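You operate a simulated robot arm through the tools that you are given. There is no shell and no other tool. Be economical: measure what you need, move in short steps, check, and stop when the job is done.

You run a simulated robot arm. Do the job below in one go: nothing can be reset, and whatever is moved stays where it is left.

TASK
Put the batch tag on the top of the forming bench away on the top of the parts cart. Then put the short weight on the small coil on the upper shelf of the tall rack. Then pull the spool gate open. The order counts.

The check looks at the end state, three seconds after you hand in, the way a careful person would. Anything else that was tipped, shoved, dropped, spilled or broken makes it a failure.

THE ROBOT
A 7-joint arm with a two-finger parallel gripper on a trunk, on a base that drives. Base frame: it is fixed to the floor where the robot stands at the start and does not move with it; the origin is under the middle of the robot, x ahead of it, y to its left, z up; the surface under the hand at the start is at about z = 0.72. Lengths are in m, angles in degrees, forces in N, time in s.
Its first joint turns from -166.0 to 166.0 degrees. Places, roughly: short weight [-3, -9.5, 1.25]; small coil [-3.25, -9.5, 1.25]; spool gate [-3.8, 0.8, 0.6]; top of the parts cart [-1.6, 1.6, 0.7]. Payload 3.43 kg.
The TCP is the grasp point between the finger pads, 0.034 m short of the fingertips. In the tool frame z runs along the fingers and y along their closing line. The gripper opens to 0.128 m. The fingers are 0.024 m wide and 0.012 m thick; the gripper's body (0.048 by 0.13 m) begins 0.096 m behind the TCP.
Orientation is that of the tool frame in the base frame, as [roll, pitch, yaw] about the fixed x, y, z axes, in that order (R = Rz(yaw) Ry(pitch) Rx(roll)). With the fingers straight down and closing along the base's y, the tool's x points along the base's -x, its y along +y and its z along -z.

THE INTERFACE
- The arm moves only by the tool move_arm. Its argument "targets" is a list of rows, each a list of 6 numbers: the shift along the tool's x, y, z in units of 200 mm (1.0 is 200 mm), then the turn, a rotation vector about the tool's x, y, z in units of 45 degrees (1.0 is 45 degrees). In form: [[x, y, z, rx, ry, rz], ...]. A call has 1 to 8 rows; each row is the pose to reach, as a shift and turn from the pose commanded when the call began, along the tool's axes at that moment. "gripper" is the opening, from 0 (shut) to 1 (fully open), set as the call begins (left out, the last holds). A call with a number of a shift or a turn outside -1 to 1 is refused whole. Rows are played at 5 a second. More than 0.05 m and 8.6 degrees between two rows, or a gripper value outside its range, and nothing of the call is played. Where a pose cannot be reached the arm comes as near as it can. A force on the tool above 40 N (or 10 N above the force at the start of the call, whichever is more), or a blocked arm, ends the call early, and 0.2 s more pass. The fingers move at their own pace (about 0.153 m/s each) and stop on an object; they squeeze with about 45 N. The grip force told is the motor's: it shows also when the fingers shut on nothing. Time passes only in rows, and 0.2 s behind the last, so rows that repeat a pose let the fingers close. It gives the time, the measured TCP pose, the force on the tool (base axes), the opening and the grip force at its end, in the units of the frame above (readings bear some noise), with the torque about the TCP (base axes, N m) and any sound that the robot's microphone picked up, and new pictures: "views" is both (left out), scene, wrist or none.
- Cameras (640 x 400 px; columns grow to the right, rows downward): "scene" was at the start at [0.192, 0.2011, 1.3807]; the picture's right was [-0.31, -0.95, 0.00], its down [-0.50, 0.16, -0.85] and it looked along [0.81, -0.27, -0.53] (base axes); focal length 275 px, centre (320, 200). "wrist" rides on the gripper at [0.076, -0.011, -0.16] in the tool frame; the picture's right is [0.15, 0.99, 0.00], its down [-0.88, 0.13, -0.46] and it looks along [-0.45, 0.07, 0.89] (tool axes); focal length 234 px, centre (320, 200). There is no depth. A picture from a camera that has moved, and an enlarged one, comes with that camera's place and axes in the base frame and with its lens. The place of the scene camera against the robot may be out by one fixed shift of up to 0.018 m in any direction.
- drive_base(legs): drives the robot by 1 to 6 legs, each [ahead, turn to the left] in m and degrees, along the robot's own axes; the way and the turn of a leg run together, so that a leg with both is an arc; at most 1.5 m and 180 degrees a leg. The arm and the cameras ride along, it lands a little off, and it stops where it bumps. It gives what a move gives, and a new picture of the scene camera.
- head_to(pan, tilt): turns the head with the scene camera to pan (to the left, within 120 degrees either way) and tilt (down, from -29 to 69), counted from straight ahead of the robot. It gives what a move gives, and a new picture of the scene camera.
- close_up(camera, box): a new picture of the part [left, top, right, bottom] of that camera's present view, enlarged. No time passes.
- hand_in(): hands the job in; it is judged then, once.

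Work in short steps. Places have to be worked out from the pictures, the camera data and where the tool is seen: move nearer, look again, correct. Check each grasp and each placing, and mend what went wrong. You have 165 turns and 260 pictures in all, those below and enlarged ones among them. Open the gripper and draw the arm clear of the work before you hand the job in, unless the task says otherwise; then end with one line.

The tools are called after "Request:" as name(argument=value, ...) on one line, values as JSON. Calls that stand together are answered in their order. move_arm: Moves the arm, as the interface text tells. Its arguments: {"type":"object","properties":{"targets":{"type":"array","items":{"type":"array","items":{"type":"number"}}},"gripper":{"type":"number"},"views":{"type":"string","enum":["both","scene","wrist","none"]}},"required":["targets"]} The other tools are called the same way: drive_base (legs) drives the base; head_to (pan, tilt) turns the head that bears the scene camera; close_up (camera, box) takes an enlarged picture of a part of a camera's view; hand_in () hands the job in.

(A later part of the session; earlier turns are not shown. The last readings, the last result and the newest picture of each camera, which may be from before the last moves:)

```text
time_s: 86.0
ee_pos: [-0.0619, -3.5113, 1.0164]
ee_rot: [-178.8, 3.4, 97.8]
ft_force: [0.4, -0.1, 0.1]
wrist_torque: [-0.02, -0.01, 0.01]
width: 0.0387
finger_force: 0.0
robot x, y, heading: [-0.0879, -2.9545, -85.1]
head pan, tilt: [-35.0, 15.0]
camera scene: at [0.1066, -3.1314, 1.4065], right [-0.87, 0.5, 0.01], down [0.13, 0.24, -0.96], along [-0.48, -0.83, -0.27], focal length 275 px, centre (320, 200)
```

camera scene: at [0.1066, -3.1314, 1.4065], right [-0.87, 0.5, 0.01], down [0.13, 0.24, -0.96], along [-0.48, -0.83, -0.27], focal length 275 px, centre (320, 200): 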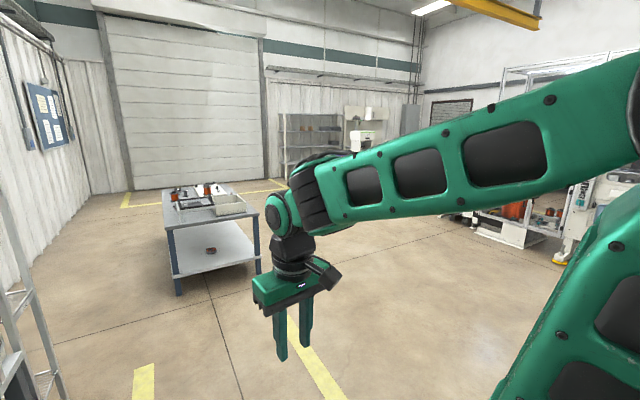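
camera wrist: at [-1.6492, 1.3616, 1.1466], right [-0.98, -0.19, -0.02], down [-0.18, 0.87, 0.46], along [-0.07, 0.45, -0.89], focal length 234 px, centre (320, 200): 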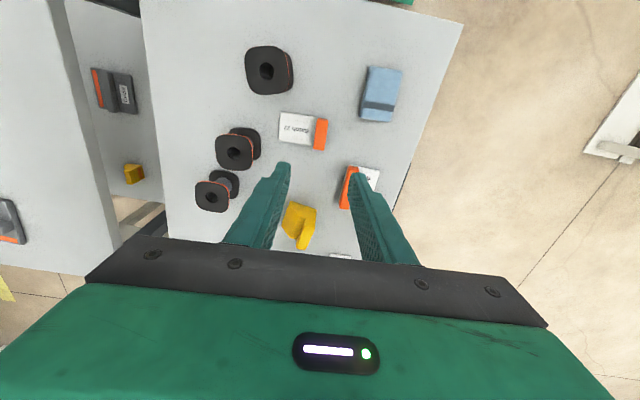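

The table ahead spans x -0.6..0.1 and y≤-5.45. I'll angle right to heading -118, go 3 m past its corner, and look again.

Request:
drive_base(legs=[[0, -33], [1.5, 0], [1.3, 0]])

Request:
head_to(pan=10, tilt=15)

Request:
head_to(pan=-60, tilt=15)

```text
time_s: 101.5
ee_pos: [-1.6747, -5.9005, 1.0151]
ee_rot: [-178.8, 3.4, 65.4]
ft_force: [0.4, -0.1, 1.4]
wrist_torque: [0.01, -0.02, 0.01]
width: 0.0384
finger_force: 0.1
robot x, y, heading: [-1.3972, -5.4136, -117.7]
head pan, tilt: [-35.0, 15.0]
camera scene: at [-1.3235, -5.6724, 1.4065], right [-0.46, 0.89, 0.01], down [0.24, 0.13, -0.96], along [-0.86, -0.44, -0.27], focal length 275 px, centre (320, 200)
```

scene: 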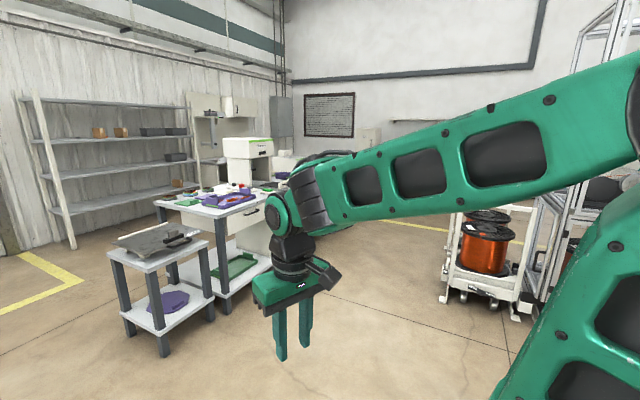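

```text
time_s: 102.6
ee_pos: [-1.6686, -5.8894, 1.0211]
ee_rot: [-178.7, 4.0, 65.4]
ft_force: [-0.2, 0.0, -0.1]
wrist_torque: [0.01, -0.04, 0.0]
width: 0.0386
finger_force: 0.0
robot x, y, heading: [-1.3956, -5.4176, -117.4]
head pan, tilt: [10.0, 15.0]
camera scene: at [-1.2689, -5.7183, 1.4063], right [-0.95, 0.3, 0.0], down [0.08, 0.26, -0.96], along [-0.29, -0.92, -0.27], focal length 275 px, centre (320, 200)
```

scene: 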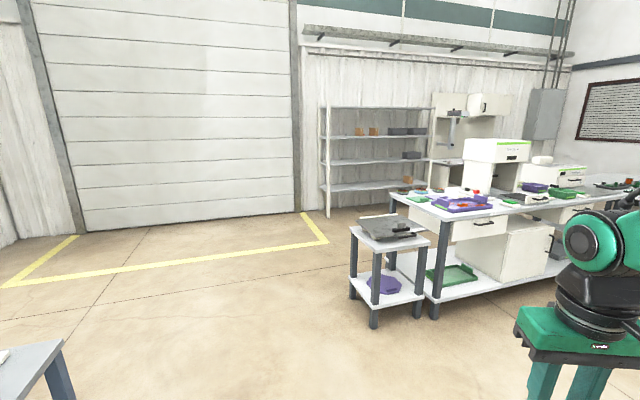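

```text
time_s: 104.0
ee_pos: [-1.6684, -5.8883, 1.0217]
ee_rot: [-178.7, 4.1, 65.5]
ft_force: [-0.4, -0.9, 0.1]
wrist_torque: [0.01, 0.0, 0.0]
width: 0.0382
finger_force: 0.2
robot x, y, heading: [-1.3983, -5.4123, -117.6]
head pan, tilt: [-60.0, 15.0]
camera scene: at [-1.334, -5.6334, 1.407], right [-0.04, 1.0, 0.01], down [0.26, 0.02, -0.96], along [-0.96, -0.04, -0.27], focal length 275 px, centre (320, 200)
```

scene: 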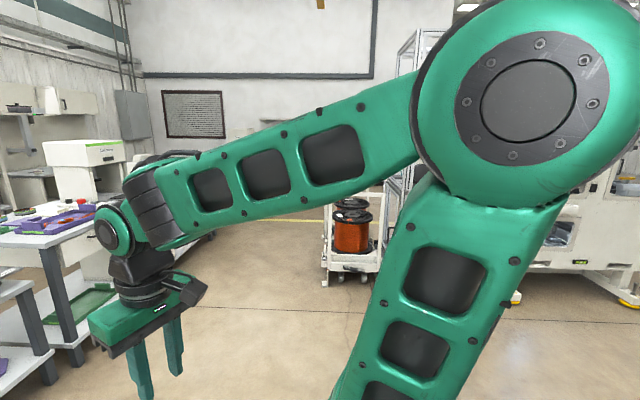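

The rack's left upright is at about (-2.6, -9.6), and the tables in front span y -7.15..-8.15, leaving roughly a 1.2 m gap. I'll look straight at the rack and zoom in.

Request:
head_to(pan=5, tilt=12)

Request:
close_up(camera="scene", box=[270, 90, 430, 220])

Request:
close_up(camera="scene", box=[290, 110, 390, 150])

```text
time_s: 105.4
ee_pos: [-1.6671, -5.8887, 1.0233]
ee_rot: [-178.7, 4.1, 65.5]
ft_force: [1.0, 0.6, -0.6]
wrist_torque: [-0.01, 0.01, -0.01]
width: 0.0386
finger_force: 0.0
robot x, y, heading: [-1.392, -5.4161, -117.6]
head pan, tilt: [5.0, 12.0]
camera scene: at [-1.2764, -5.7154, 1.4112], right [-0.92, 0.38, 0.0], down [0.09, 0.2, -0.98], along [-0.37, -0.9, -0.22], focal length 275 px, centre (320, 200)
```

scene: 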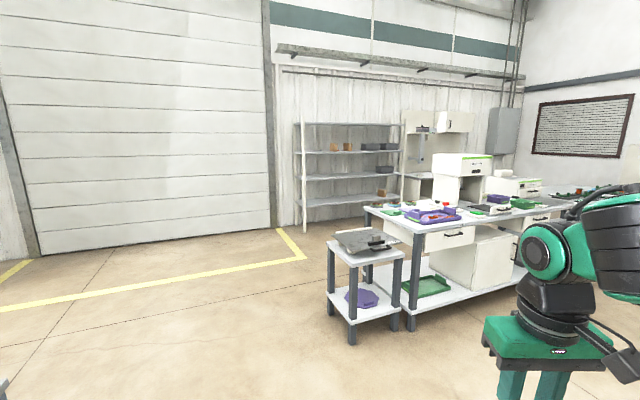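

```text
3.08 times, centred on (350, 155) of scene
camera zoom: at [-1.2764, -5.7154, 1.4112], right [-0.92, 0.38, 0.0], down [0.09, 0.2, -0.98], along [-0.37, -0.9, -0.22], focal length 846 px, centre (228, 338)
```

zoom: 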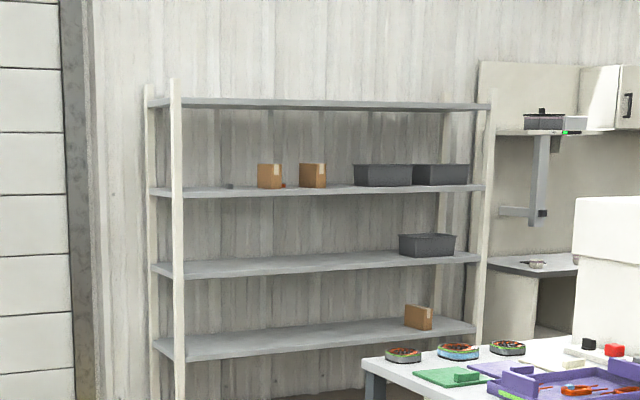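

```text
6.40 times, centred on (340, 130) of scene
camera zoom: at [-1.2764, -5.7154, 1.4112], right [-0.92, 0.38, 0.0], down [0.09, 0.2, -0.98], along [-0.37, -0.9, -0.22], focal length 1760 px, centre (192, 648)
```

zoom: 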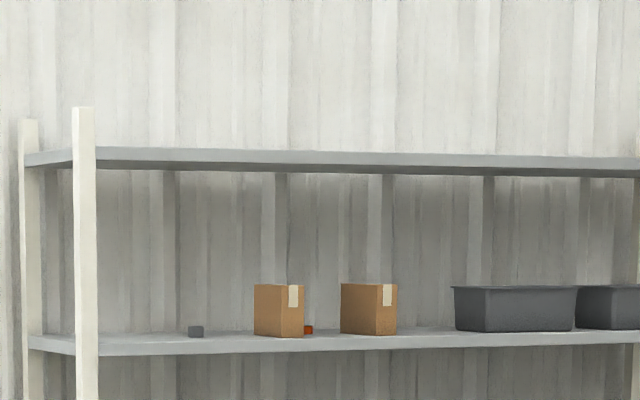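

The weight (grey) and the coil (orange, partly behind a cardboard box) are visible on the z≈1.2 shelf. I'll drive down to y≈-8.7 with x≈-1.6, then turn toward -x to look into the gap.

Request:
drive_base(legs=[[0, 24], [1.5, 0], [1.5, 0], [0.3, 0]])

Request:
head_to(pan=-60, tilt=20)

```text
time_s: 123.1
ee_pos: [-1.6349, -9.2606, 1.0225]
ee_rot: [-178.7, 4.1, 89.6]
ft_force: [-0.5, 0.4, -0.2]
wrist_torque: [0.0, 0.02, -0.02]
width: 0.0386
finger_force: 0.1
robot x, y, heading: [-1.583, -8.7203, -93.2]
head pan, tilt: [5.0, 12.0]
camera scene: at [-1.3524, -8.9404, 1.4112], right [-1.0, -0.03, 0.0], down [-0.01, 0.22, -0.98], along [0.03, -0.97, -0.22], focal length 275 px, centre (320, 200)
```

scene: 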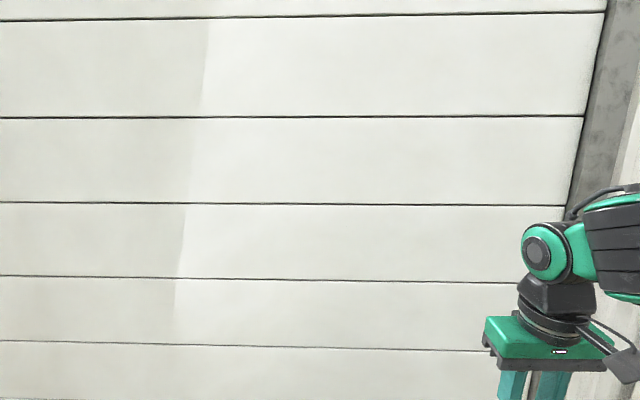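

```text
time_s: 124.5
ee_pos: [-1.6342, -9.2457, 1.0288]
ee_rot: [-178.6, 4.9, 89.6]
ft_force: [0.0, 0.3, -0.4]
wrist_torque: [-0.01, 0.02, 0.0]
width: 0.0386
finger_force: 0.0
robot x, y, heading: [-1.5805, -8.7141, -93.1]
head pan, tilt: [-60.0, 20.0]
camera scene: at [-1.4384, -8.8891, 1.3988], right [-0.45, 0.89, 0.01], down [0.31, 0.17, -0.94], along [-0.84, -0.42, -0.35], focal length 275 px, centre (320, 200)
```

scene: 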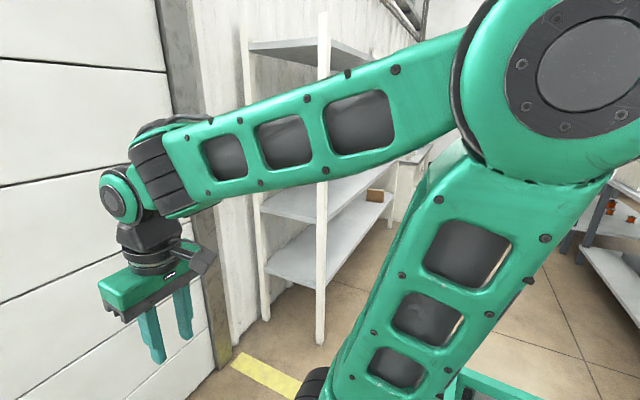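

The rack's front-left post is at (-2.58, -9.44) and the back post is at y≈-9.84. I'll turn to face along the gap.

Request:
drive_base(legs=[[0, -82.5]])

Request:
head_to(pan=20, tilt=20)

Request:
head_to(pan=-10, tilt=30)

```text
time_s: 128.9
ee_pos: [-2.1158, -8.7362, 1.0282]
ee_rot: [-178.7, 4.8, 7.5]
ft_force: [-0.4, 0.3, 0.1]
wrist_torque: [0.0, 0.01, -0.03]
width: 0.0383
finger_force: 0.2
robot x, y, heading: [-1.5804, -8.7284, -175.2]
head pan, tilt: [-60.0, 20.0]
camera scene: at [-1.7265, -8.9075, 1.3988], right [0.82, 0.57, 0.01], down [0.21, -0.28, -0.94], along [-0.53, 0.77, -0.35], focal length 275 px, centre (320, 200)
```

scene: 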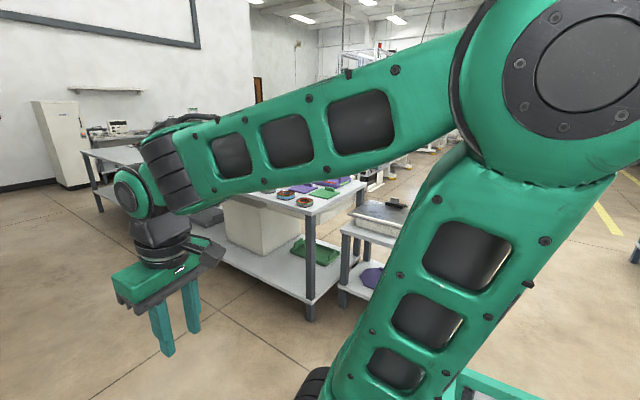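

```text
time_s: 130.4
ee_pos: [-2.1036, -8.7357, 1.0341]
ee_rot: [-178.7, 5.6, 7.4]
ft_force: [0.0, -0.3, 0.2]
wrist_torque: [-0.03, -0.02, -0.03]
width: 0.0382
finger_force: 0.0
robot x, y, heading: [-1.5828, -8.7306, -175.5]
head pan, tilt: [20.0, 20.0]
camera scene: at [-1.7584, -9.0229, 1.3983], right [-0.42, 0.91, 0.0], down [0.32, 0.14, -0.94], along [-0.85, -0.39, -0.35], focal length 275 px, centre (320, 200)
```

scene: 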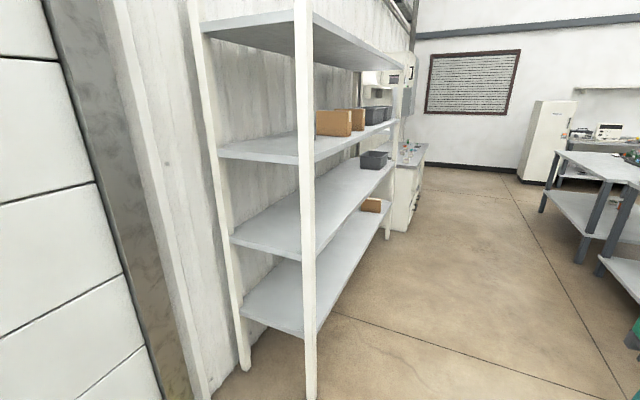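

```text
time_s: 131.3
ee_pos: [-2.104, -8.7346, 1.0336]
ee_rot: [-178.6, 5.6, 7.4]
ft_force: [-0.4, -0.2, 1.3]
wrist_torque: [0.01, 0.0, 0.0]
width: 0.0386
finger_force: 0.1
robot x, y, heading: [-1.582, -8.7338, -175.4]
head pan, tilt: [-10.0, 30.0]
camera scene: at [-1.7636, -8.9758, 1.3822], right [0.09, 1.0, 0.0], down [0.51, -0.05, -0.86], along [-0.86, 0.08, -0.51], focal length 275 px, centre (320, 200)
```

scene: 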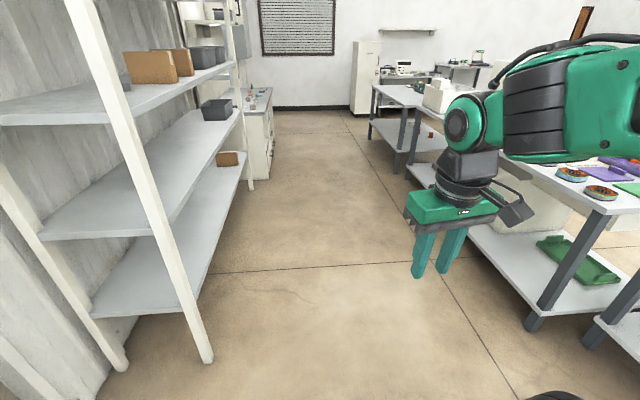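

The gap is actually about 1.7 m wide (table legs at y≈-7.7), so turning inside it is fine. I'll drive in to x≈-3.05 and turn to face the rack.

Request:
drive_base(legs=[[0, -4.6], [1.47, 0], [0, 90]])

Request:
head_to(pan=-15, tilt=20)

```text
time_s: 143.5
ee_pos: [-3.0948, -9.2607, 1.0341]
ee_rot: [-178.6, 5.6, 91.5]
ft_force: [1.3, 0.6, -0.2]
wrist_torque: [0.0, 0.01, 0.03]
width: 0.0385
finger_force: 0.1
robot x, y, heading: [-3.059, -8.7405, -91.2]
head pan, tilt: [-10.0, 30.0]
camera scene: at [-2.8478, -8.9526, 1.3822], right [-0.98, 0.2, 0.0], down [0.1, 0.5, -0.86], along [-0.17, -0.84, -0.51], focal length 275 px, centre (320, 200)
```

scene: 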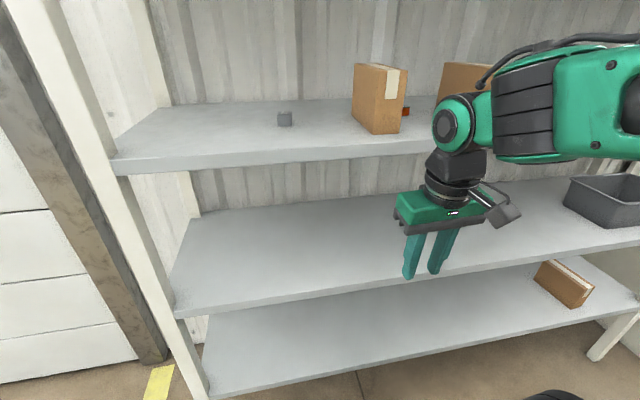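

```text
time_s: 144.2
ee_pos: [-3.0967, -9.2476, 1.0392]
ee_rot: [-178.5, 6.3, 91.5]
ft_force: [-1.1, -0.5, -0.1]
wrist_torque: [0.01, -0.01, 0.01]
width: 0.0385
finger_force: 0.1
robot x, y, heading: [-3.0624, -8.7409, -91.3]
head pan, tilt: [-15.0, 20.0]
camera scene: at [-2.8563, -8.9538, 1.3982], right [-0.96, 0.28, 0.0], down [0.1, 0.34, -0.93], along [-0.26, -0.9, -0.35], focal length 275 px, centre (320, 200)
```

scene: 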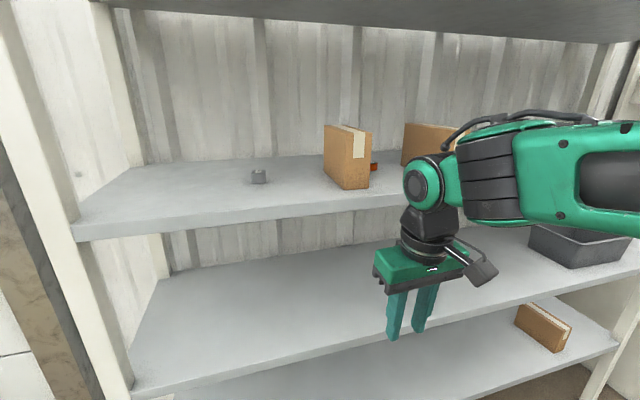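

I see the weight near (-2.9, -9.57) and the coil between two cardboard boxes near (-3.18, -9.58), with another shelf above. I'll raise the arm and tilt it about 45° outward, staying in front of the rack, to look with the wrist camera.

Request:
move_arm(targets=[[-0.03, -0.02, -0.15, 0, -0.1, 0], [-0.06, -0.05, -0.3, 0, -0.2, 0], [-0.1, -0.08, -0.46, 0, -0.32, 0], [-0.13, -0.12, -0.62, 0, -0.44, 0], [-0.17, -0.16, -0.78, 0, -0.56, 0], [-0.2, -0.2, -0.94, 0, -0.68, 0], [-0.23, -0.24, -1.0, 0, -0.78, 0], [-0.23, -0.25, -1.0, 0, -0.86, 0]])

```text
time_s: 146.0
ee_pos: [-3.139, -9.2736, 1.2436]
ee_rot: [-177.9, 45.2, 92.8]
ft_force: [-0.1, -0.5, -0.5]
wrist_torque: [0.01, -0.01, -0.04]
width: 0.0383
finger_force: 0.0
robot x, y, heading: [-3.0569, -8.7412, -91.4]
head pan, tilt: [-15.0, 20.0]
camera scene: at [-2.8563, -8.9538, 1.3982], right [-0.96, 0.28, 0.0], down [0.1, 0.34, -0.94], along [-0.26, -0.9, -0.35], focal length 275 px, centre (320, 200)
camera wrist: at [-3.1518, -9.1062, 1.3042], right [0.98, 0.13, -0.13], down [0.16, -0.3, 0.94], along [0.08, -0.95, -0.31], focal length 234 px, centre (320, 200)
```

scene: 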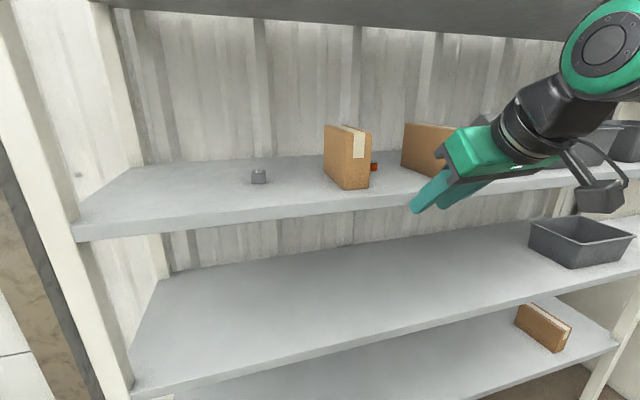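
wrist: 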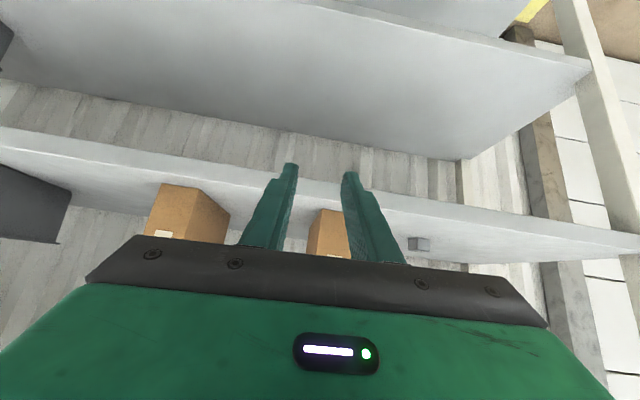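

The gripper hides the view, so I'll raise the camera and lessen the tilt to look down onto the shelf.

Request:
move_arm(targets=[[-0.2, 0, -0.07, 0, 0.1, 0], [-0.4, 0, -0.14, 0, 0.2, 0], [-0.6, 0, -0.2, 0, 0.3, 0], [-0.7, 0, -0.22, 0, 0.36, 0], [-0.7, 0, -0.22, 0, 0.36, 0]])

```text
time_s: 147.2
ee_pos: [-3.1324, -9.34, 1.3751]
ee_rot: [-178.4, 28.7, 92.1]
ft_force: [0.0, 0.4, -0.4]
wrist_torque: [-0.04, -0.02, 0.01]
width: 0.0386
finger_force: 0.1
robot x, y, heading: [-3.0597, -8.7459, -91.1]
head pan, tilt: [-15.0, 20.0]
camera scene: at [-2.8563, -8.9537, 1.3982], right [-0.96, 0.28, 0.0], down [0.1, 0.34, -0.94], along [-0.26, -0.9, -0.35], focal length 275 px, centre (320, 200)
camera wrist: at [-3.1441, -9.1964, 1.4786], right [0.98, 0.15, -0.1], down [0.16, -0.55, 0.82], along [0.07, -0.82, -0.57], focal length 234 px, centre (320, 200)
```

scene: 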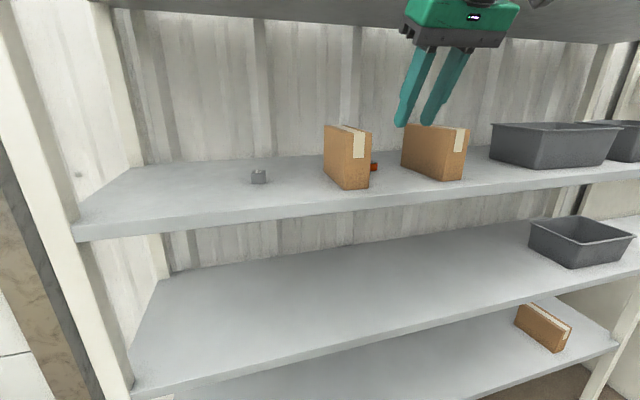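
wrist: 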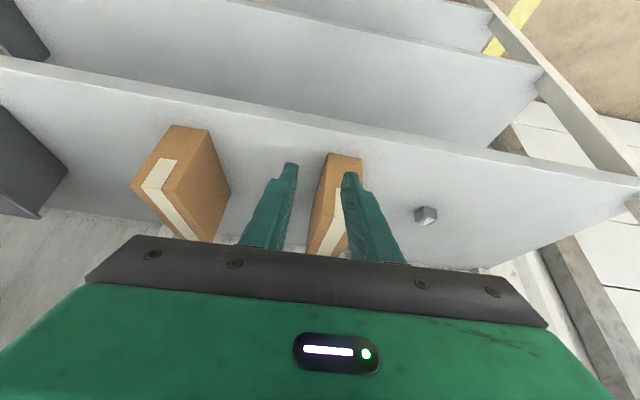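

The weight is at about (-2.90, -9.56, 1.215). The boxes span x -3.11..-3.06 and -3.35..-3.30, with the coil in the gap between them. I'll shift left with the fingers open to see the coil directly.

Request:
move_arm(targets=[[0, -0.2, 0, 0, 0, 0], [0, -0.4, 0, 0, 0, 0], [0, -0.4, 0, 0, 0, 0]], gripper=0.8, views="wrist")

Request:
close_up(camera="wrist", box=[220, 120, 480, 260])

Request:
close_up(camera="scene", box=[230, 110, 490, 210])

```text
time_s: 148.0
ee_pos: [-3.2126, -9.3433, 1.3778]
ee_rot: [-178.3, 28.8, 92.1]
ft_force: [0.4, -0.4, 0.1]
wrist_torque: [-0.01, 0.02, -0.01]
width: 0.1023
finger_force: 0.0
robot x, y, heading: [-3.0602, -8.7409, -91.2]
head pan, tilt: [-15.0, 20.0]
camera wrist: at [-3.2241, -9.1992, 1.482], right [0.98, 0.15, -0.1], down [0.16, -0.55, 0.82], along [0.07, -0.82, -0.56], focal length 234 px, centre (320, 200)
```

wrist: 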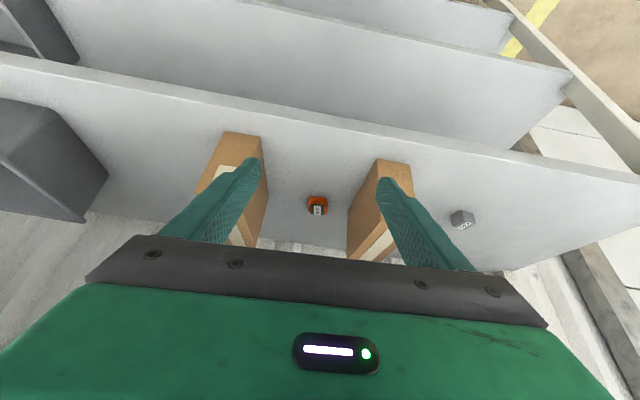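

```text
2.46 times, centred on (350, 190) of wrist
camera zoom: at [-3.2241, -9.1992, 1.482], right [0.98, 0.15, -0.1], down [0.16, -0.55, 0.82], along [0.07, -0.82, -0.56], focal length 576 px, centre (246, 225)
```

zoom: 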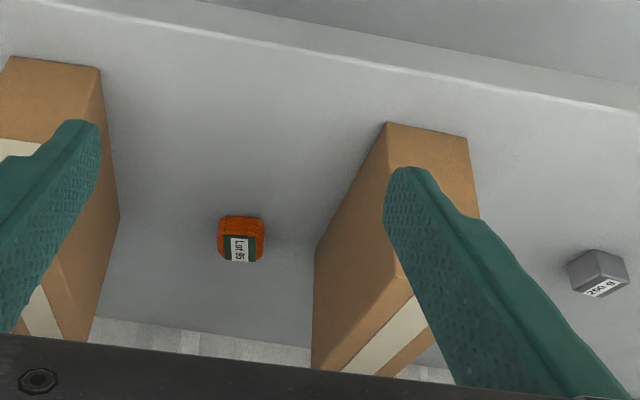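

```text
2.46 times, centred on (360, 160) of scene
camera zoom: at [-2.8562, -8.9537, 1.3982], right [-0.96, 0.28, 0.0], down [0.1, 0.34, -0.94], along [-0.26, -0.9, -0.35], focal length 677 px, centre (222, 298)
```

zoom: 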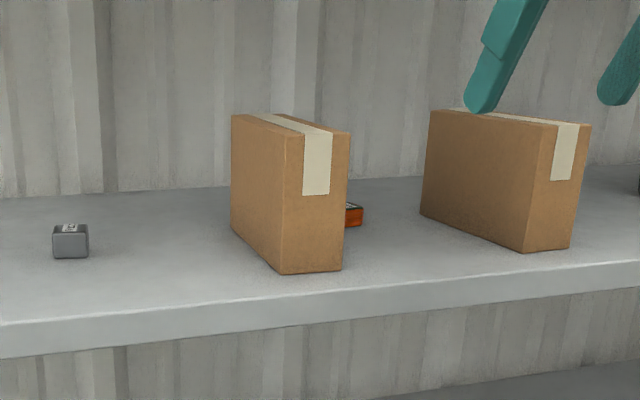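

The coil ("Lot 95") is at about (-3.191, -9.614) and the 200 g weight at about (-2.894, -9.573), aligned with the shelf. I'll move sideways to the weight in front of the boxes while tilting to about 50°.

Request:
move_arm(targets=[[0, 0.24, 0, 0, -0.06, 0], [0, 0.48, 0, 0, -0.12, 0], [0, 0.72, 0, 0, -0.18, 0], [0, 0.96, 0, 0, -0.24, 0]], gripper=0.6, views="none")

Request:
move_arm(targets=[[0, 0.2, 0, 0, -0.08, 0], [0, 0.4, 0, 0, -0.16, 0], [0, 0.63, 0, 0, -0.24, 0], [0, 0.63, 0, 0, -0.24, 0]])

```text
time_s: 149.0
ee_pos: [-3.0211, -9.3395, 1.3714]
ee_rot: [-178.2, 39.6, 92.4]
ft_force: [-0.3, -0.3, -0.3]
wrist_torque: [-0.04, -0.05, 0.03]
width: 0.077
finger_force: 0.0
robot x, y, heading: [-3.0578, -8.7404, -91.4]
head pan, tilt: [-15.0, 20.0]
```

```text
time_s: 150.0
ee_pos: [-2.8958, -9.336, 1.3694]
ee_rot: [-177.8, 50.4, 93.0]
ft_force: [0.3, 0.5, 0.8]
wrist_torque: [0.0, 0.05, 0.01]
width: 0.0767
finger_force: 0.0
robot x, y, heading: [-3.0609, -8.7379, -91.3]
head pan, tilt: [-15.0, 20.0]
camera scene: at [-2.8563, -8.9537, 1.3982], right [-0.96, 0.28, 0.0], down [0.1, 0.34, -0.94], along [-0.26, -0.9, -0.35], focal length 275 px, centre (320, 200)
camera wrist: at [-2.9093, -9.1643, 1.4137], right [0.98, 0.12, -0.14], down [0.16, -0.21, 0.97], along [0.08, -0.97, -0.22], focal length 234 px, centre (320, 200)
```

scene: 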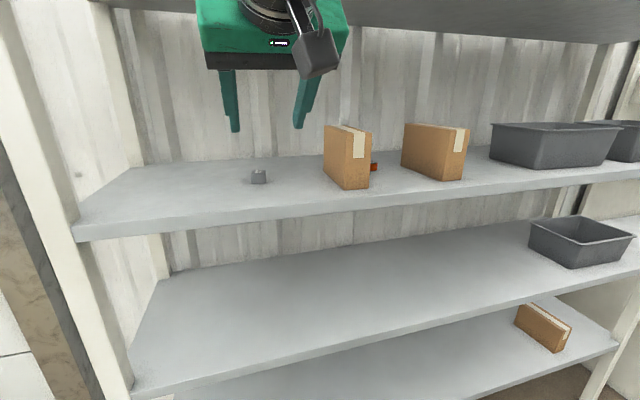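
wrist: 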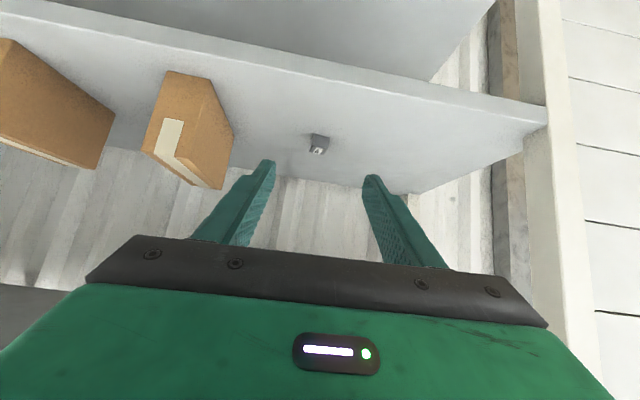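

Weight now computed at (-2.893, -9.563). I'll approach about two thirds of the way and re-check.

Request:
move_arm(targets=[[-0.05, -0.01, 0.2, 0, 0, 0], [-0.1, -0.02, 0.4, 0, 0, 0], [-0.15, -0.03, 0.6, 0, 0, 0], [-0.2, -0.04, 0.8, 0, 0, 0], [-0.2, -0.04, 0.8, 0, 0, 0]])

Request:
close_up(camera="wrist", box=[240, 100, 400, 200])

Request:
close_up(camera="scene", box=[180, 100, 340, 200])

```text
time_s: 151.2
ee_pos: [-2.9019, -9.4853, 1.2999]
ee_rot: [-177.8, 50.4, 93.2]
ft_force: [0.1, 0.4, 0.8]
wrist_torque: [0.0, 0.01, -0.01]
width: 0.0769
finger_force: 0.0
robot x, y, heading: [-3.0604, -8.7412, -91.0]
head pan, tilt: [-15.0, 20.0]
camera scene: at [-2.8562, -8.9537, 1.3982], right [-0.96, 0.28, 0.0], down [0.1, 0.34, -0.94], along [-0.26, -0.9, -0.35], focal length 275 px, centre (320, 200)
camera wrist: at [-2.9159, -9.3139, 1.3432], right [0.98, 0.12, -0.14], down [0.16, -0.21, 0.97], along [0.08, -0.97, -0.22], focal length 234 px, centre (320, 200)
```

scene: 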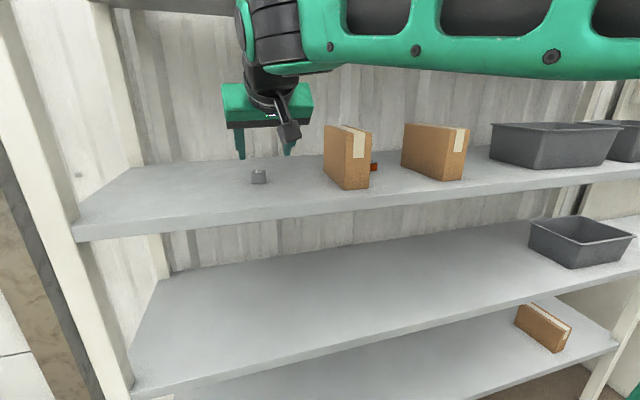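
wrist: 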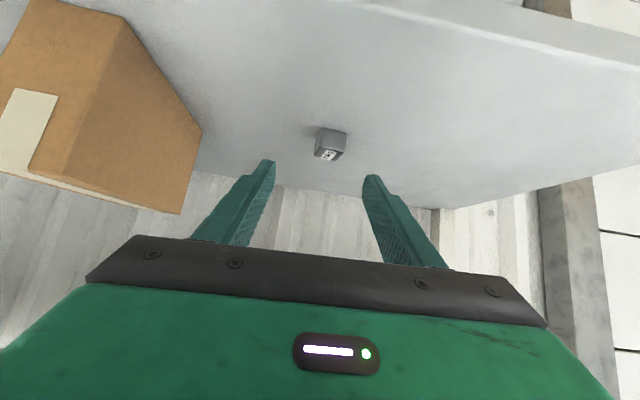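

```text
4.00 times, centred on (320, 150) of wrist
camera zoom: at [-2.9159, -9.3139, 1.3432], right [0.98, 0.12, -0.14], down [0.16, -0.21, 0.97], along [0.08, -0.97, -0.22], focal length 937 px, centre (320, 400)
```

zoom: 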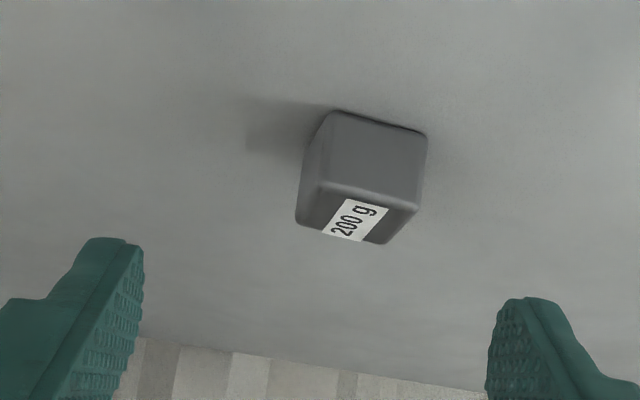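

```text
4.00 times, centred on (260, 150) of scene
camera zoom: at [-2.8562, -8.9537, 1.3982], right [-0.96, 0.28, 0.0], down [0.1, 0.34, -0.94], along [-0.26, -0.9, -0.35], focal length 1100 px, centre (560, 400)
```

zoom: 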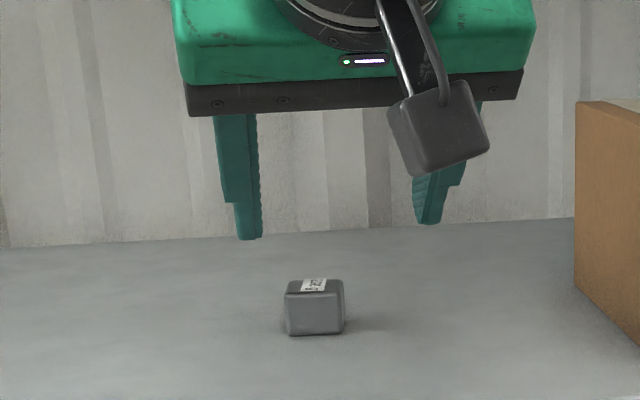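

Weight centre is near x=-2.891, y≈-9.565, about 25 mm in size. I'll advance with a small lateral correction to TCP z≈1.247.

Request:
move_arm(targets=[[-0.005, 0.02, 0.15, 0, 0, 0], [-0.01, 0.0375, 0.3, 0, 0, 0], [-0.015, 0.0375, 0.43, 0, 0, 0], [-0.015, 0.0375, 0.43, 0, 0, 0]], views="wrist")

Request:
close_up(camera="wrist", box=[240, 100, 400, 200])

Request:
close_up(camera="scene", box=[180, 100, 340, 200])

```text
time_s: 152.2
ee_pos: [-2.8949, -9.5526, 1.2465]
ee_rot: [-177.7, 50.3, 93.1]
ft_force: [0.5, 0.1, -0.2]
wrist_torque: [0.0, 0.02, -0.02]
width: 0.077
finger_force: 0.0
robot x, y, heading: [-3.0631, -8.7397, -91.2]
head pan, tilt: [-15.0, 20.0]
camera wrist: at [-2.9088, -9.3802, 1.2902], right [0.98, 0.12, -0.14], down [0.16, -0.21, 0.97], along [0.08, -0.97, -0.22], focal length 234 px, centre (320, 200)
```

wrist: 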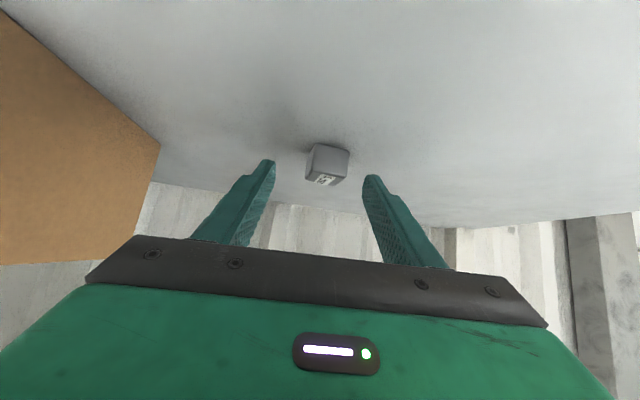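

```text
4.00 times, centred on (320, 150) of wrist
camera zoom: at [-2.9088, -9.3802, 1.2902], right [0.98, 0.12, -0.14], down [0.16, -0.21, 0.97], along [0.08, -0.97, -0.22], focal length 937 px, centre (320, 400)
```

zoom: 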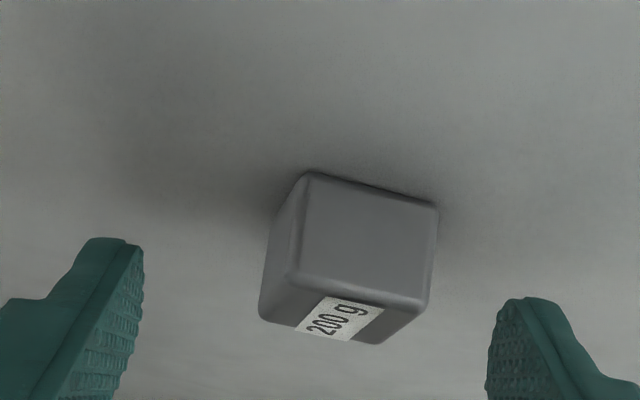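

```text
4.00 times, centred on (260, 150) of scene
camera zoom: at [-2.8562, -8.9538, 1.3982], right [-0.96, 0.28, 0.0], down [0.1, 0.34, -0.94], along [-0.26, -0.9, -0.35], focal length 1100 px, centre (560, 400)
```

zoom: 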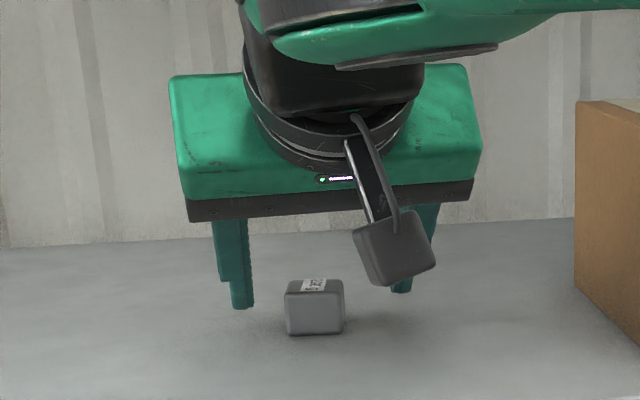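

Triangulating between the two views puts the weight's centre at (-2.892, -9.543, 1.226) and the shelf at about 1.215, so the fingertips are just above the shelf but too deep. I'll draw back 27 mm horizontally to centre the pads.

Request:
move_arm(targets=[[0.045, 0.015, -0.053, 0, 0, 0], [0.0875, 0.03, -0.106, 0, 0, 0], [0.0875, 0.03, -0.106, 0, 0, 0]], views="wrist")

Request:
close_up(camera="wrist", box=[240, 100, 400, 200])

Request:
close_up(camera="scene", box=[200, 130, 320, 205])

```text
time_s: 153.0
ee_pos: [-2.8887, -9.5245, 1.2458]
ee_rot: [-177.7, 50.4, 93.0]
ft_force: [0.9, -0.3, -0.5]
wrist_torque: [0.01, 0.03, -0.03]
width: 0.0769
finger_force: 0.0
robot x, y, heading: [-3.0576, -8.7425, -91.4]
head pan, tilt: [-15.0, 20.0]
camera wrist: at [-2.9018, -9.353, 1.2896], right [0.98, 0.12, -0.14], down [0.16, -0.21, 0.97], along [0.08, -0.97, -0.22], focal length 234 px, centre (320, 200)
```

wrist: 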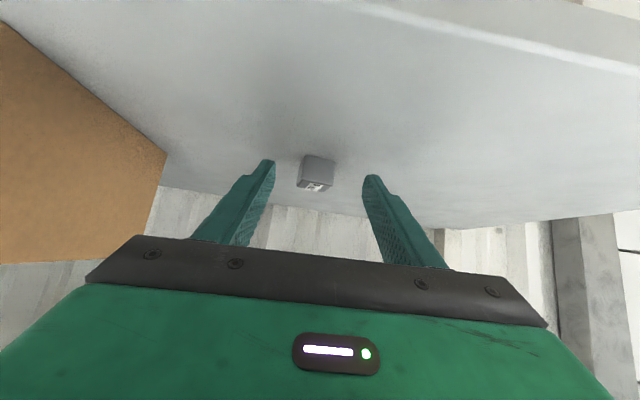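

```text
4.00 times, centred on (320, 150) of wrist
camera zoom: at [-2.9018, -9.353, 1.2896], right [0.98, 0.12, -0.14], down [0.16, -0.21, 0.97], along [0.08, -0.97, -0.22], focal length 937 px, centre (320, 400)
```

zoom: 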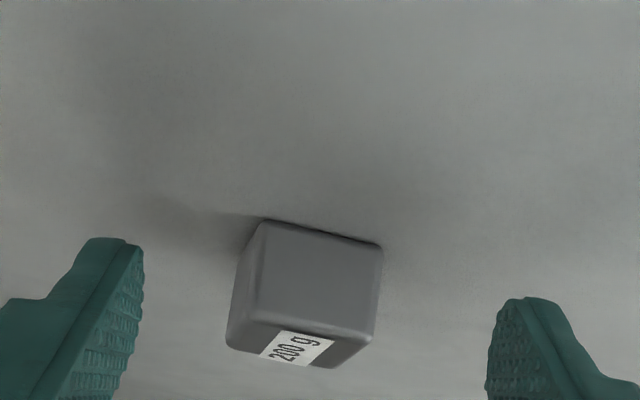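

```text
5.33 times, centred on (260, 168) of scene
camera zoom: at [-2.8562, -8.9539, 1.3982], right [-0.96, 0.28, 0.0], down [0.1, 0.34, -0.94], along [-0.26, -0.9, -0.35], focal length 1466 px, centre (640, 373)
```

zoom: 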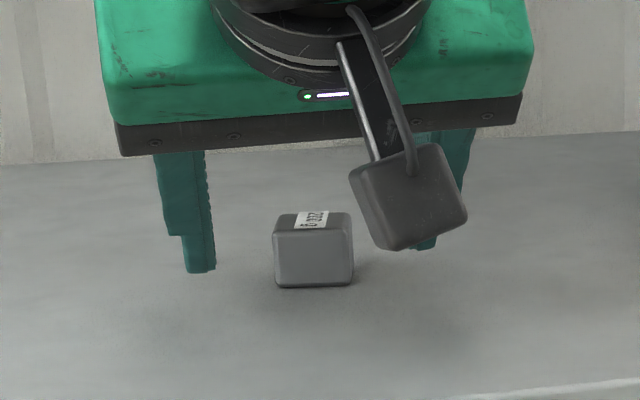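

Averaging the views gives the weight's centre as about (-2.891, -9.562, 1.218) and the shelf as about 1.207. I'll advance slightly to TCP (-9.543, 1.241), so the pads cover it with a 2–3 mm tip margin.

Request:
move_arm(targets=[[-0.02, -0.005, 0.045, 0, 0, 0], [-0.04, -0.01, 0.087, 0, 0, 0], [-0.04, -0.01, 0.087, 0, 0, 0]], views="none")

Request:
close_up(camera="wrist", box=[240, 100, 400, 200])

Request:
close_up(camera="scene", box=[200, 130, 320, 205])

```text
time_s: 153.8
ee_pos: [-2.8901, -9.5439, 1.2412]
ee_rot: [-177.7, 50.4, 93.2]
ft_force: [0.0, 0.4, 0.1]
wrist_torque: [0.02, -0.01, 0.01]
width: 0.0765
finger_force: 0.0
robot x, y, heading: [-3.06, -8.7409, -91.6]
head pan, tilt: [-15.0, 20.0]
```

```text
4.00 times, centred on (320, 150) of wrist
camera zoom: at [-2.9043, -9.3723, 1.2849], right [0.98, 0.12, -0.14], down [0.16, -0.21, 0.97], along [0.08, -0.97, -0.22], focal length 937 px, centre (320, 400)
```

zoom: 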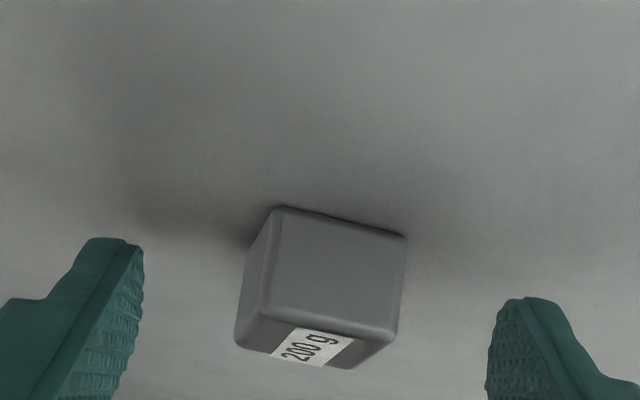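

```text
5.33 times, centred on (260, 168) of scene
camera zoom: at [-2.8562, -8.9537, 1.3982], right [-0.96, 0.28, 0.0], down [0.1, 0.34, -0.94], along [-0.26, -0.9, -0.35], focal length 1466 px, centre (640, 373)
```

zoom: 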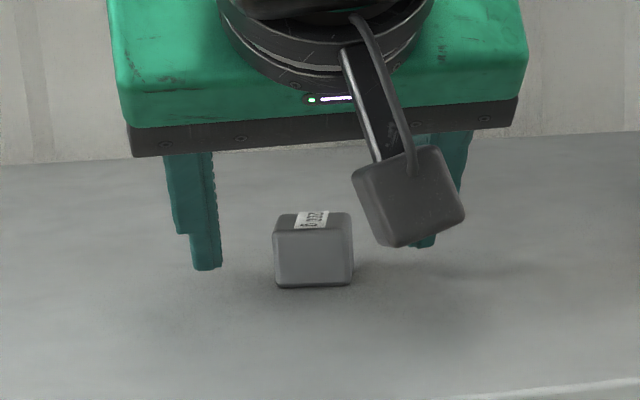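

The pads straddle the weight, so I'll close.

Request:
move_arm(targets=[[0, 0, 0, 0, 0, 0], [0, 0, 0, 0, 0, 0], [0, 0, 0, 0, 0, 0], [0, 0, 0, 0, 0, 0]], gripper=0, views="wrist")

Request:
close_up(camera="scene", box=[200, 130, 320, 205])

Request:
close_up(camera="wrist", box=[240, 120, 400, 220])

```text
time_s: 154.8
ee_pos: [-2.8904, -9.5442, 1.2407]
ee_rot: [-177.7, 50.4, 93.0]
ft_force: [1.0, -0.7, 2.6]
wrist_torque: [-0.14, -0.1, -0.01]
width: 0.0328
finger_force: 45.2
robot x, y, heading: [-3.0605, -8.7377, -91.2]
head pan, tilt: [-15.0, 20.0]
camera wrist: at [-2.9043, -9.3723, 1.2851], right [0.98, 0.12, -0.14], down [0.16, -0.21, 0.97], along [0.08, -0.97, -0.22], focal length 234 px, centre (320, 200)
```

wrist: 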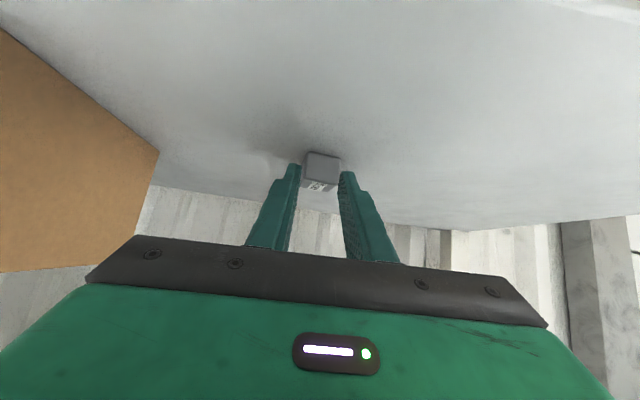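

```text
5.33 times, centred on (260, 168) of scene
camera zoom: at [-2.8562, -8.9538, 1.3982], right [-0.96, 0.28, 0.0], down [0.1, 0.34, -0.94], along [-0.26, -0.9, -0.35], focal length 1466 px, centre (640, 373)
```

zoom: 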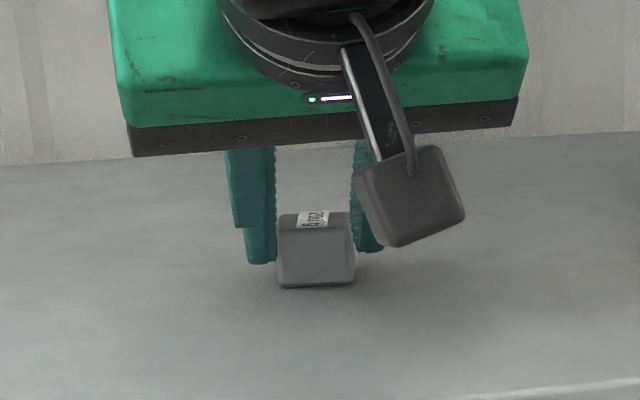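

```text
4.00 times, centred on (320, 170) of wrist
camera zoom: at [-2.9043, -9.3723, 1.2851], right [0.98, 0.12, -0.14], down [0.16, -0.21, 0.97], along [0.08, -0.97, -0.22], focal length 937 px, centre (320, 320)
```

zoom: 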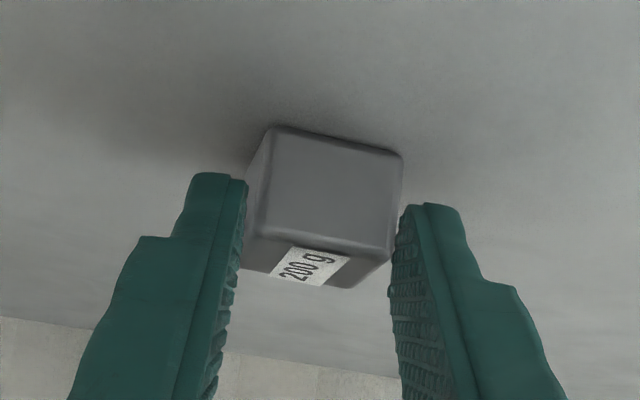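

The gripped width is 33 mm, so the weight is larger and farther than estimated, and the tips only cover its near half. I'll open slightly, advance 16 mm along the fingers with contact guarding, and re-grip.

Request:
move_arm(targets=[[0, 0, 0, 0, 0, 0], [0, 0, 0, 0, 0, 0], [0, 0, 0.04, 0, 0, 0], [-0.005, 0, 0.07, 0, 0, 0], [-0.01, 0, 0.09, 0, 0, 0], [-0.01, 0, 0.09, 0, 0, 0]], gripper=0.42, views="none")

Request:
close_up(camera="scene", box=[200, 130, 320, 205])

Request:
close_up(camera="wrist", box=[240, 120, 400, 220])

```text
time_s: 156.2
ee_pos: [-2.8907, -9.5585, 1.2317]
ee_rot: [-177.8, 50.4, 93.1]
ft_force: [0.5, 5.2, 4.3]
wrist_torque: [0.06, -0.14, 0.13]
width: 0.0536
finger_force: 0.1
robot x, y, heading: [-3.0626, -8.743, -91.5]
head pan, tilt: [-15.0, 20.0]
```

```text
5.33 times, centred on (260, 168) of scene
camera zoom: at [-2.8563, -8.9533, 1.3983], right [-0.96, 0.28, 0.0], down [0.1, 0.34, -0.94], along [-0.26, -0.9, -0.35], focal length 1466 px, centre (640, 373)
```

zoom: 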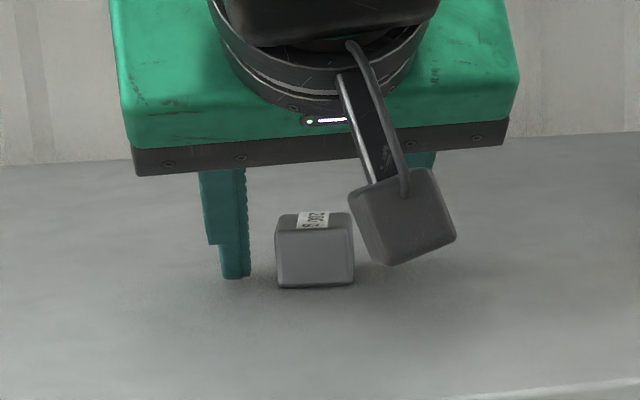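

```text
4.00 times, centred on (320, 170) of wrist
camera zoom: at [-2.9041, -9.387, 1.2754], right [0.98, 0.12, -0.14], down [0.16, -0.21, 0.97], along [0.08, -0.97, -0.22], focal length 937 px, centre (320, 320)
```

zoom: 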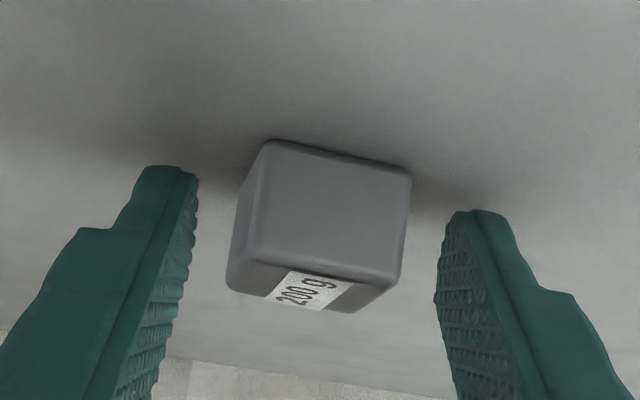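

The tips touch the shelf lightly (5 N), so the shelf is at z≈1.20 and the weight's centre at about (-9.582, 1.213). I'll shift in 12 mm horizontally while rising 2 mm, then close.

Request:
move_arm(targets=[[-0.022, 0.005, 0.0, 0, 0, 0], [-0.044, 0.01, 0.038, 0, 0, 0], [-0.044, 0.01, 0.038, 0, 0, 0]], views="none")

Request:
move_arm(targets=[[0, 0, 0, 0, 0, 0], [0, 0, 0, 0, 0, 0], [0, 0, 0, 0, 0, 0], [0, 0, 0, 0, 0, 0]], gripper=0, views="none")

Request:
close_up(camera="wrist", box=[240, 120, 400, 220])

```text
time_s: 157.0
ee_pos: [-2.8893, -9.5693, 1.2321]
ee_rot: [-177.7, 50.4, 93.1]
ft_force: [-0.2, 0.4, 0.1]
wrist_torque: [0.01, 0.0, 0.01]
width: 0.0538
finger_force: 0.0
robot x, y, heading: [-3.0634, -8.7401, -91.2]
head pan, tilt: [-15.0, 20.0]
```

```text
time_s: 158.0
ee_pos: [-2.8889, -9.5701, 1.2327]
ee_rot: [-177.7, 50.4, 93.1]
ft_force: [1.6, -1.7, 2.7]
wrist_torque: [-0.03, -0.08, -0.01]
width: 0.0315
finger_force: 45.0
robot x, y, heading: [-3.0575, -8.7464, -91.3]
head pan, tilt: [-15.0, 20.0]
```

```text
4.00 times, centred on (320, 170) of wrist
camera zoom: at [-2.9023, -9.3985, 1.2764], right [0.98, 0.12, -0.14], down [0.16, -0.21, 0.97], along [0.08, -0.97, -0.22], focal length 937 px, centre (320, 320)
```

zoom: 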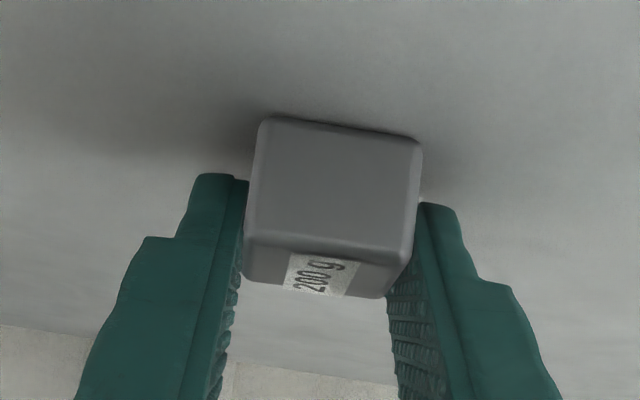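

Now it's flush at 31.5 mm. I'll lift straight up 6 cm and check.

Request:
move_arm(targets=[[-0.08, 0, -0.065, 0, 0, 0], [-0.16, 0, -0.13, 0, 0, 0], [-0.24, 0, -0.2, 0, 0, 0], [-0.24, 0, -0.2, 0, 0, 0]])

Request:
close_up(camera="scene", box=[200, 110, 320, 205])

```text
time_s: 159.0
ee_pos: [-2.8874, -9.569, 1.2962]
ee_rot: [-177.7, 50.2, 93.1]
ft_force: [0.5, 0.0, -3.2]
wrist_torque: [-0.03, 0.03, -0.01]
width: 0.0314
finger_force: 45.0
robot x, y, heading: [-3.0605, -8.7411, -91.2]
head pan, tilt: [-15.0, 20.0]
camera scene: at [-2.8562, -8.9539, 1.3982], right [-0.96, 0.28, 0.0], down [0.1, 0.34, -0.94], along [-0.26, -0.9, -0.35], focal length 275 px, centre (320, 200)
camera wrist: at [-2.9006, -9.3973, 1.34], right [0.98, 0.12, -0.14], down [0.16, -0.21, 0.97], along [0.08, -0.97, -0.22], focal length 234 px, centre (320, 200)
```

scene: 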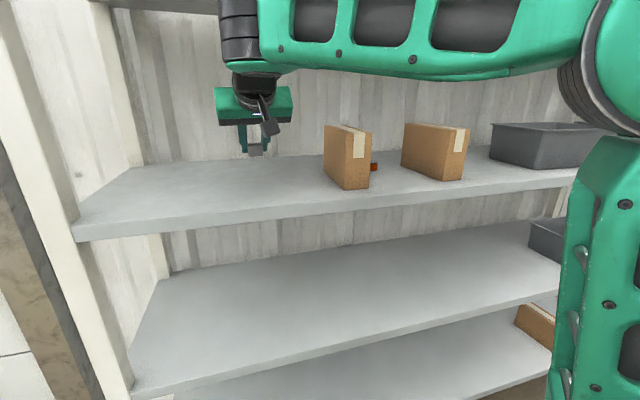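
wrist: 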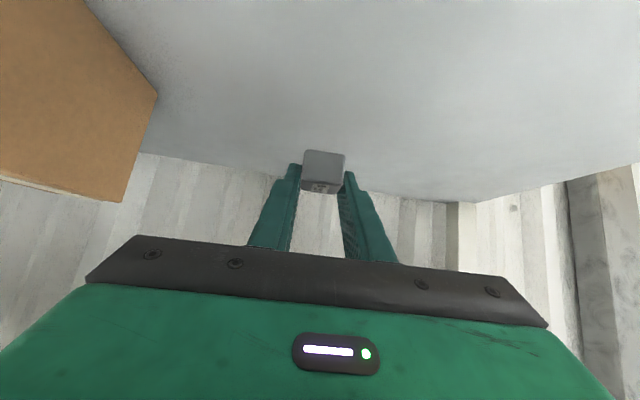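

```text
4.21 times, centred on (260, 158) of scene
camera zoom: at [-2.8562, -8.9539, 1.3982], right [-0.96, 0.28, 0.0], down [0.1, 0.34, -0.94], along [-0.26, -0.9, -0.35], focal length 1158 px, centre (573, 379)
```

zoom: 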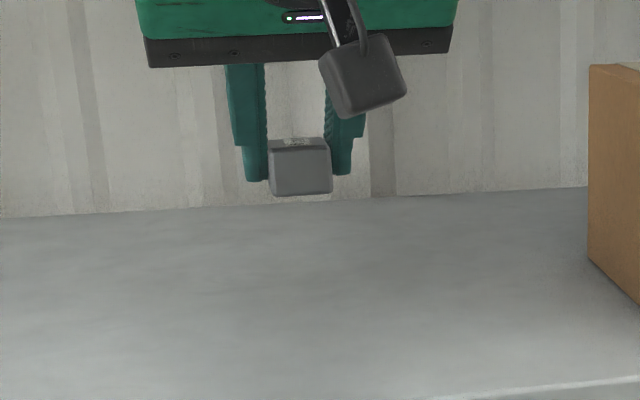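

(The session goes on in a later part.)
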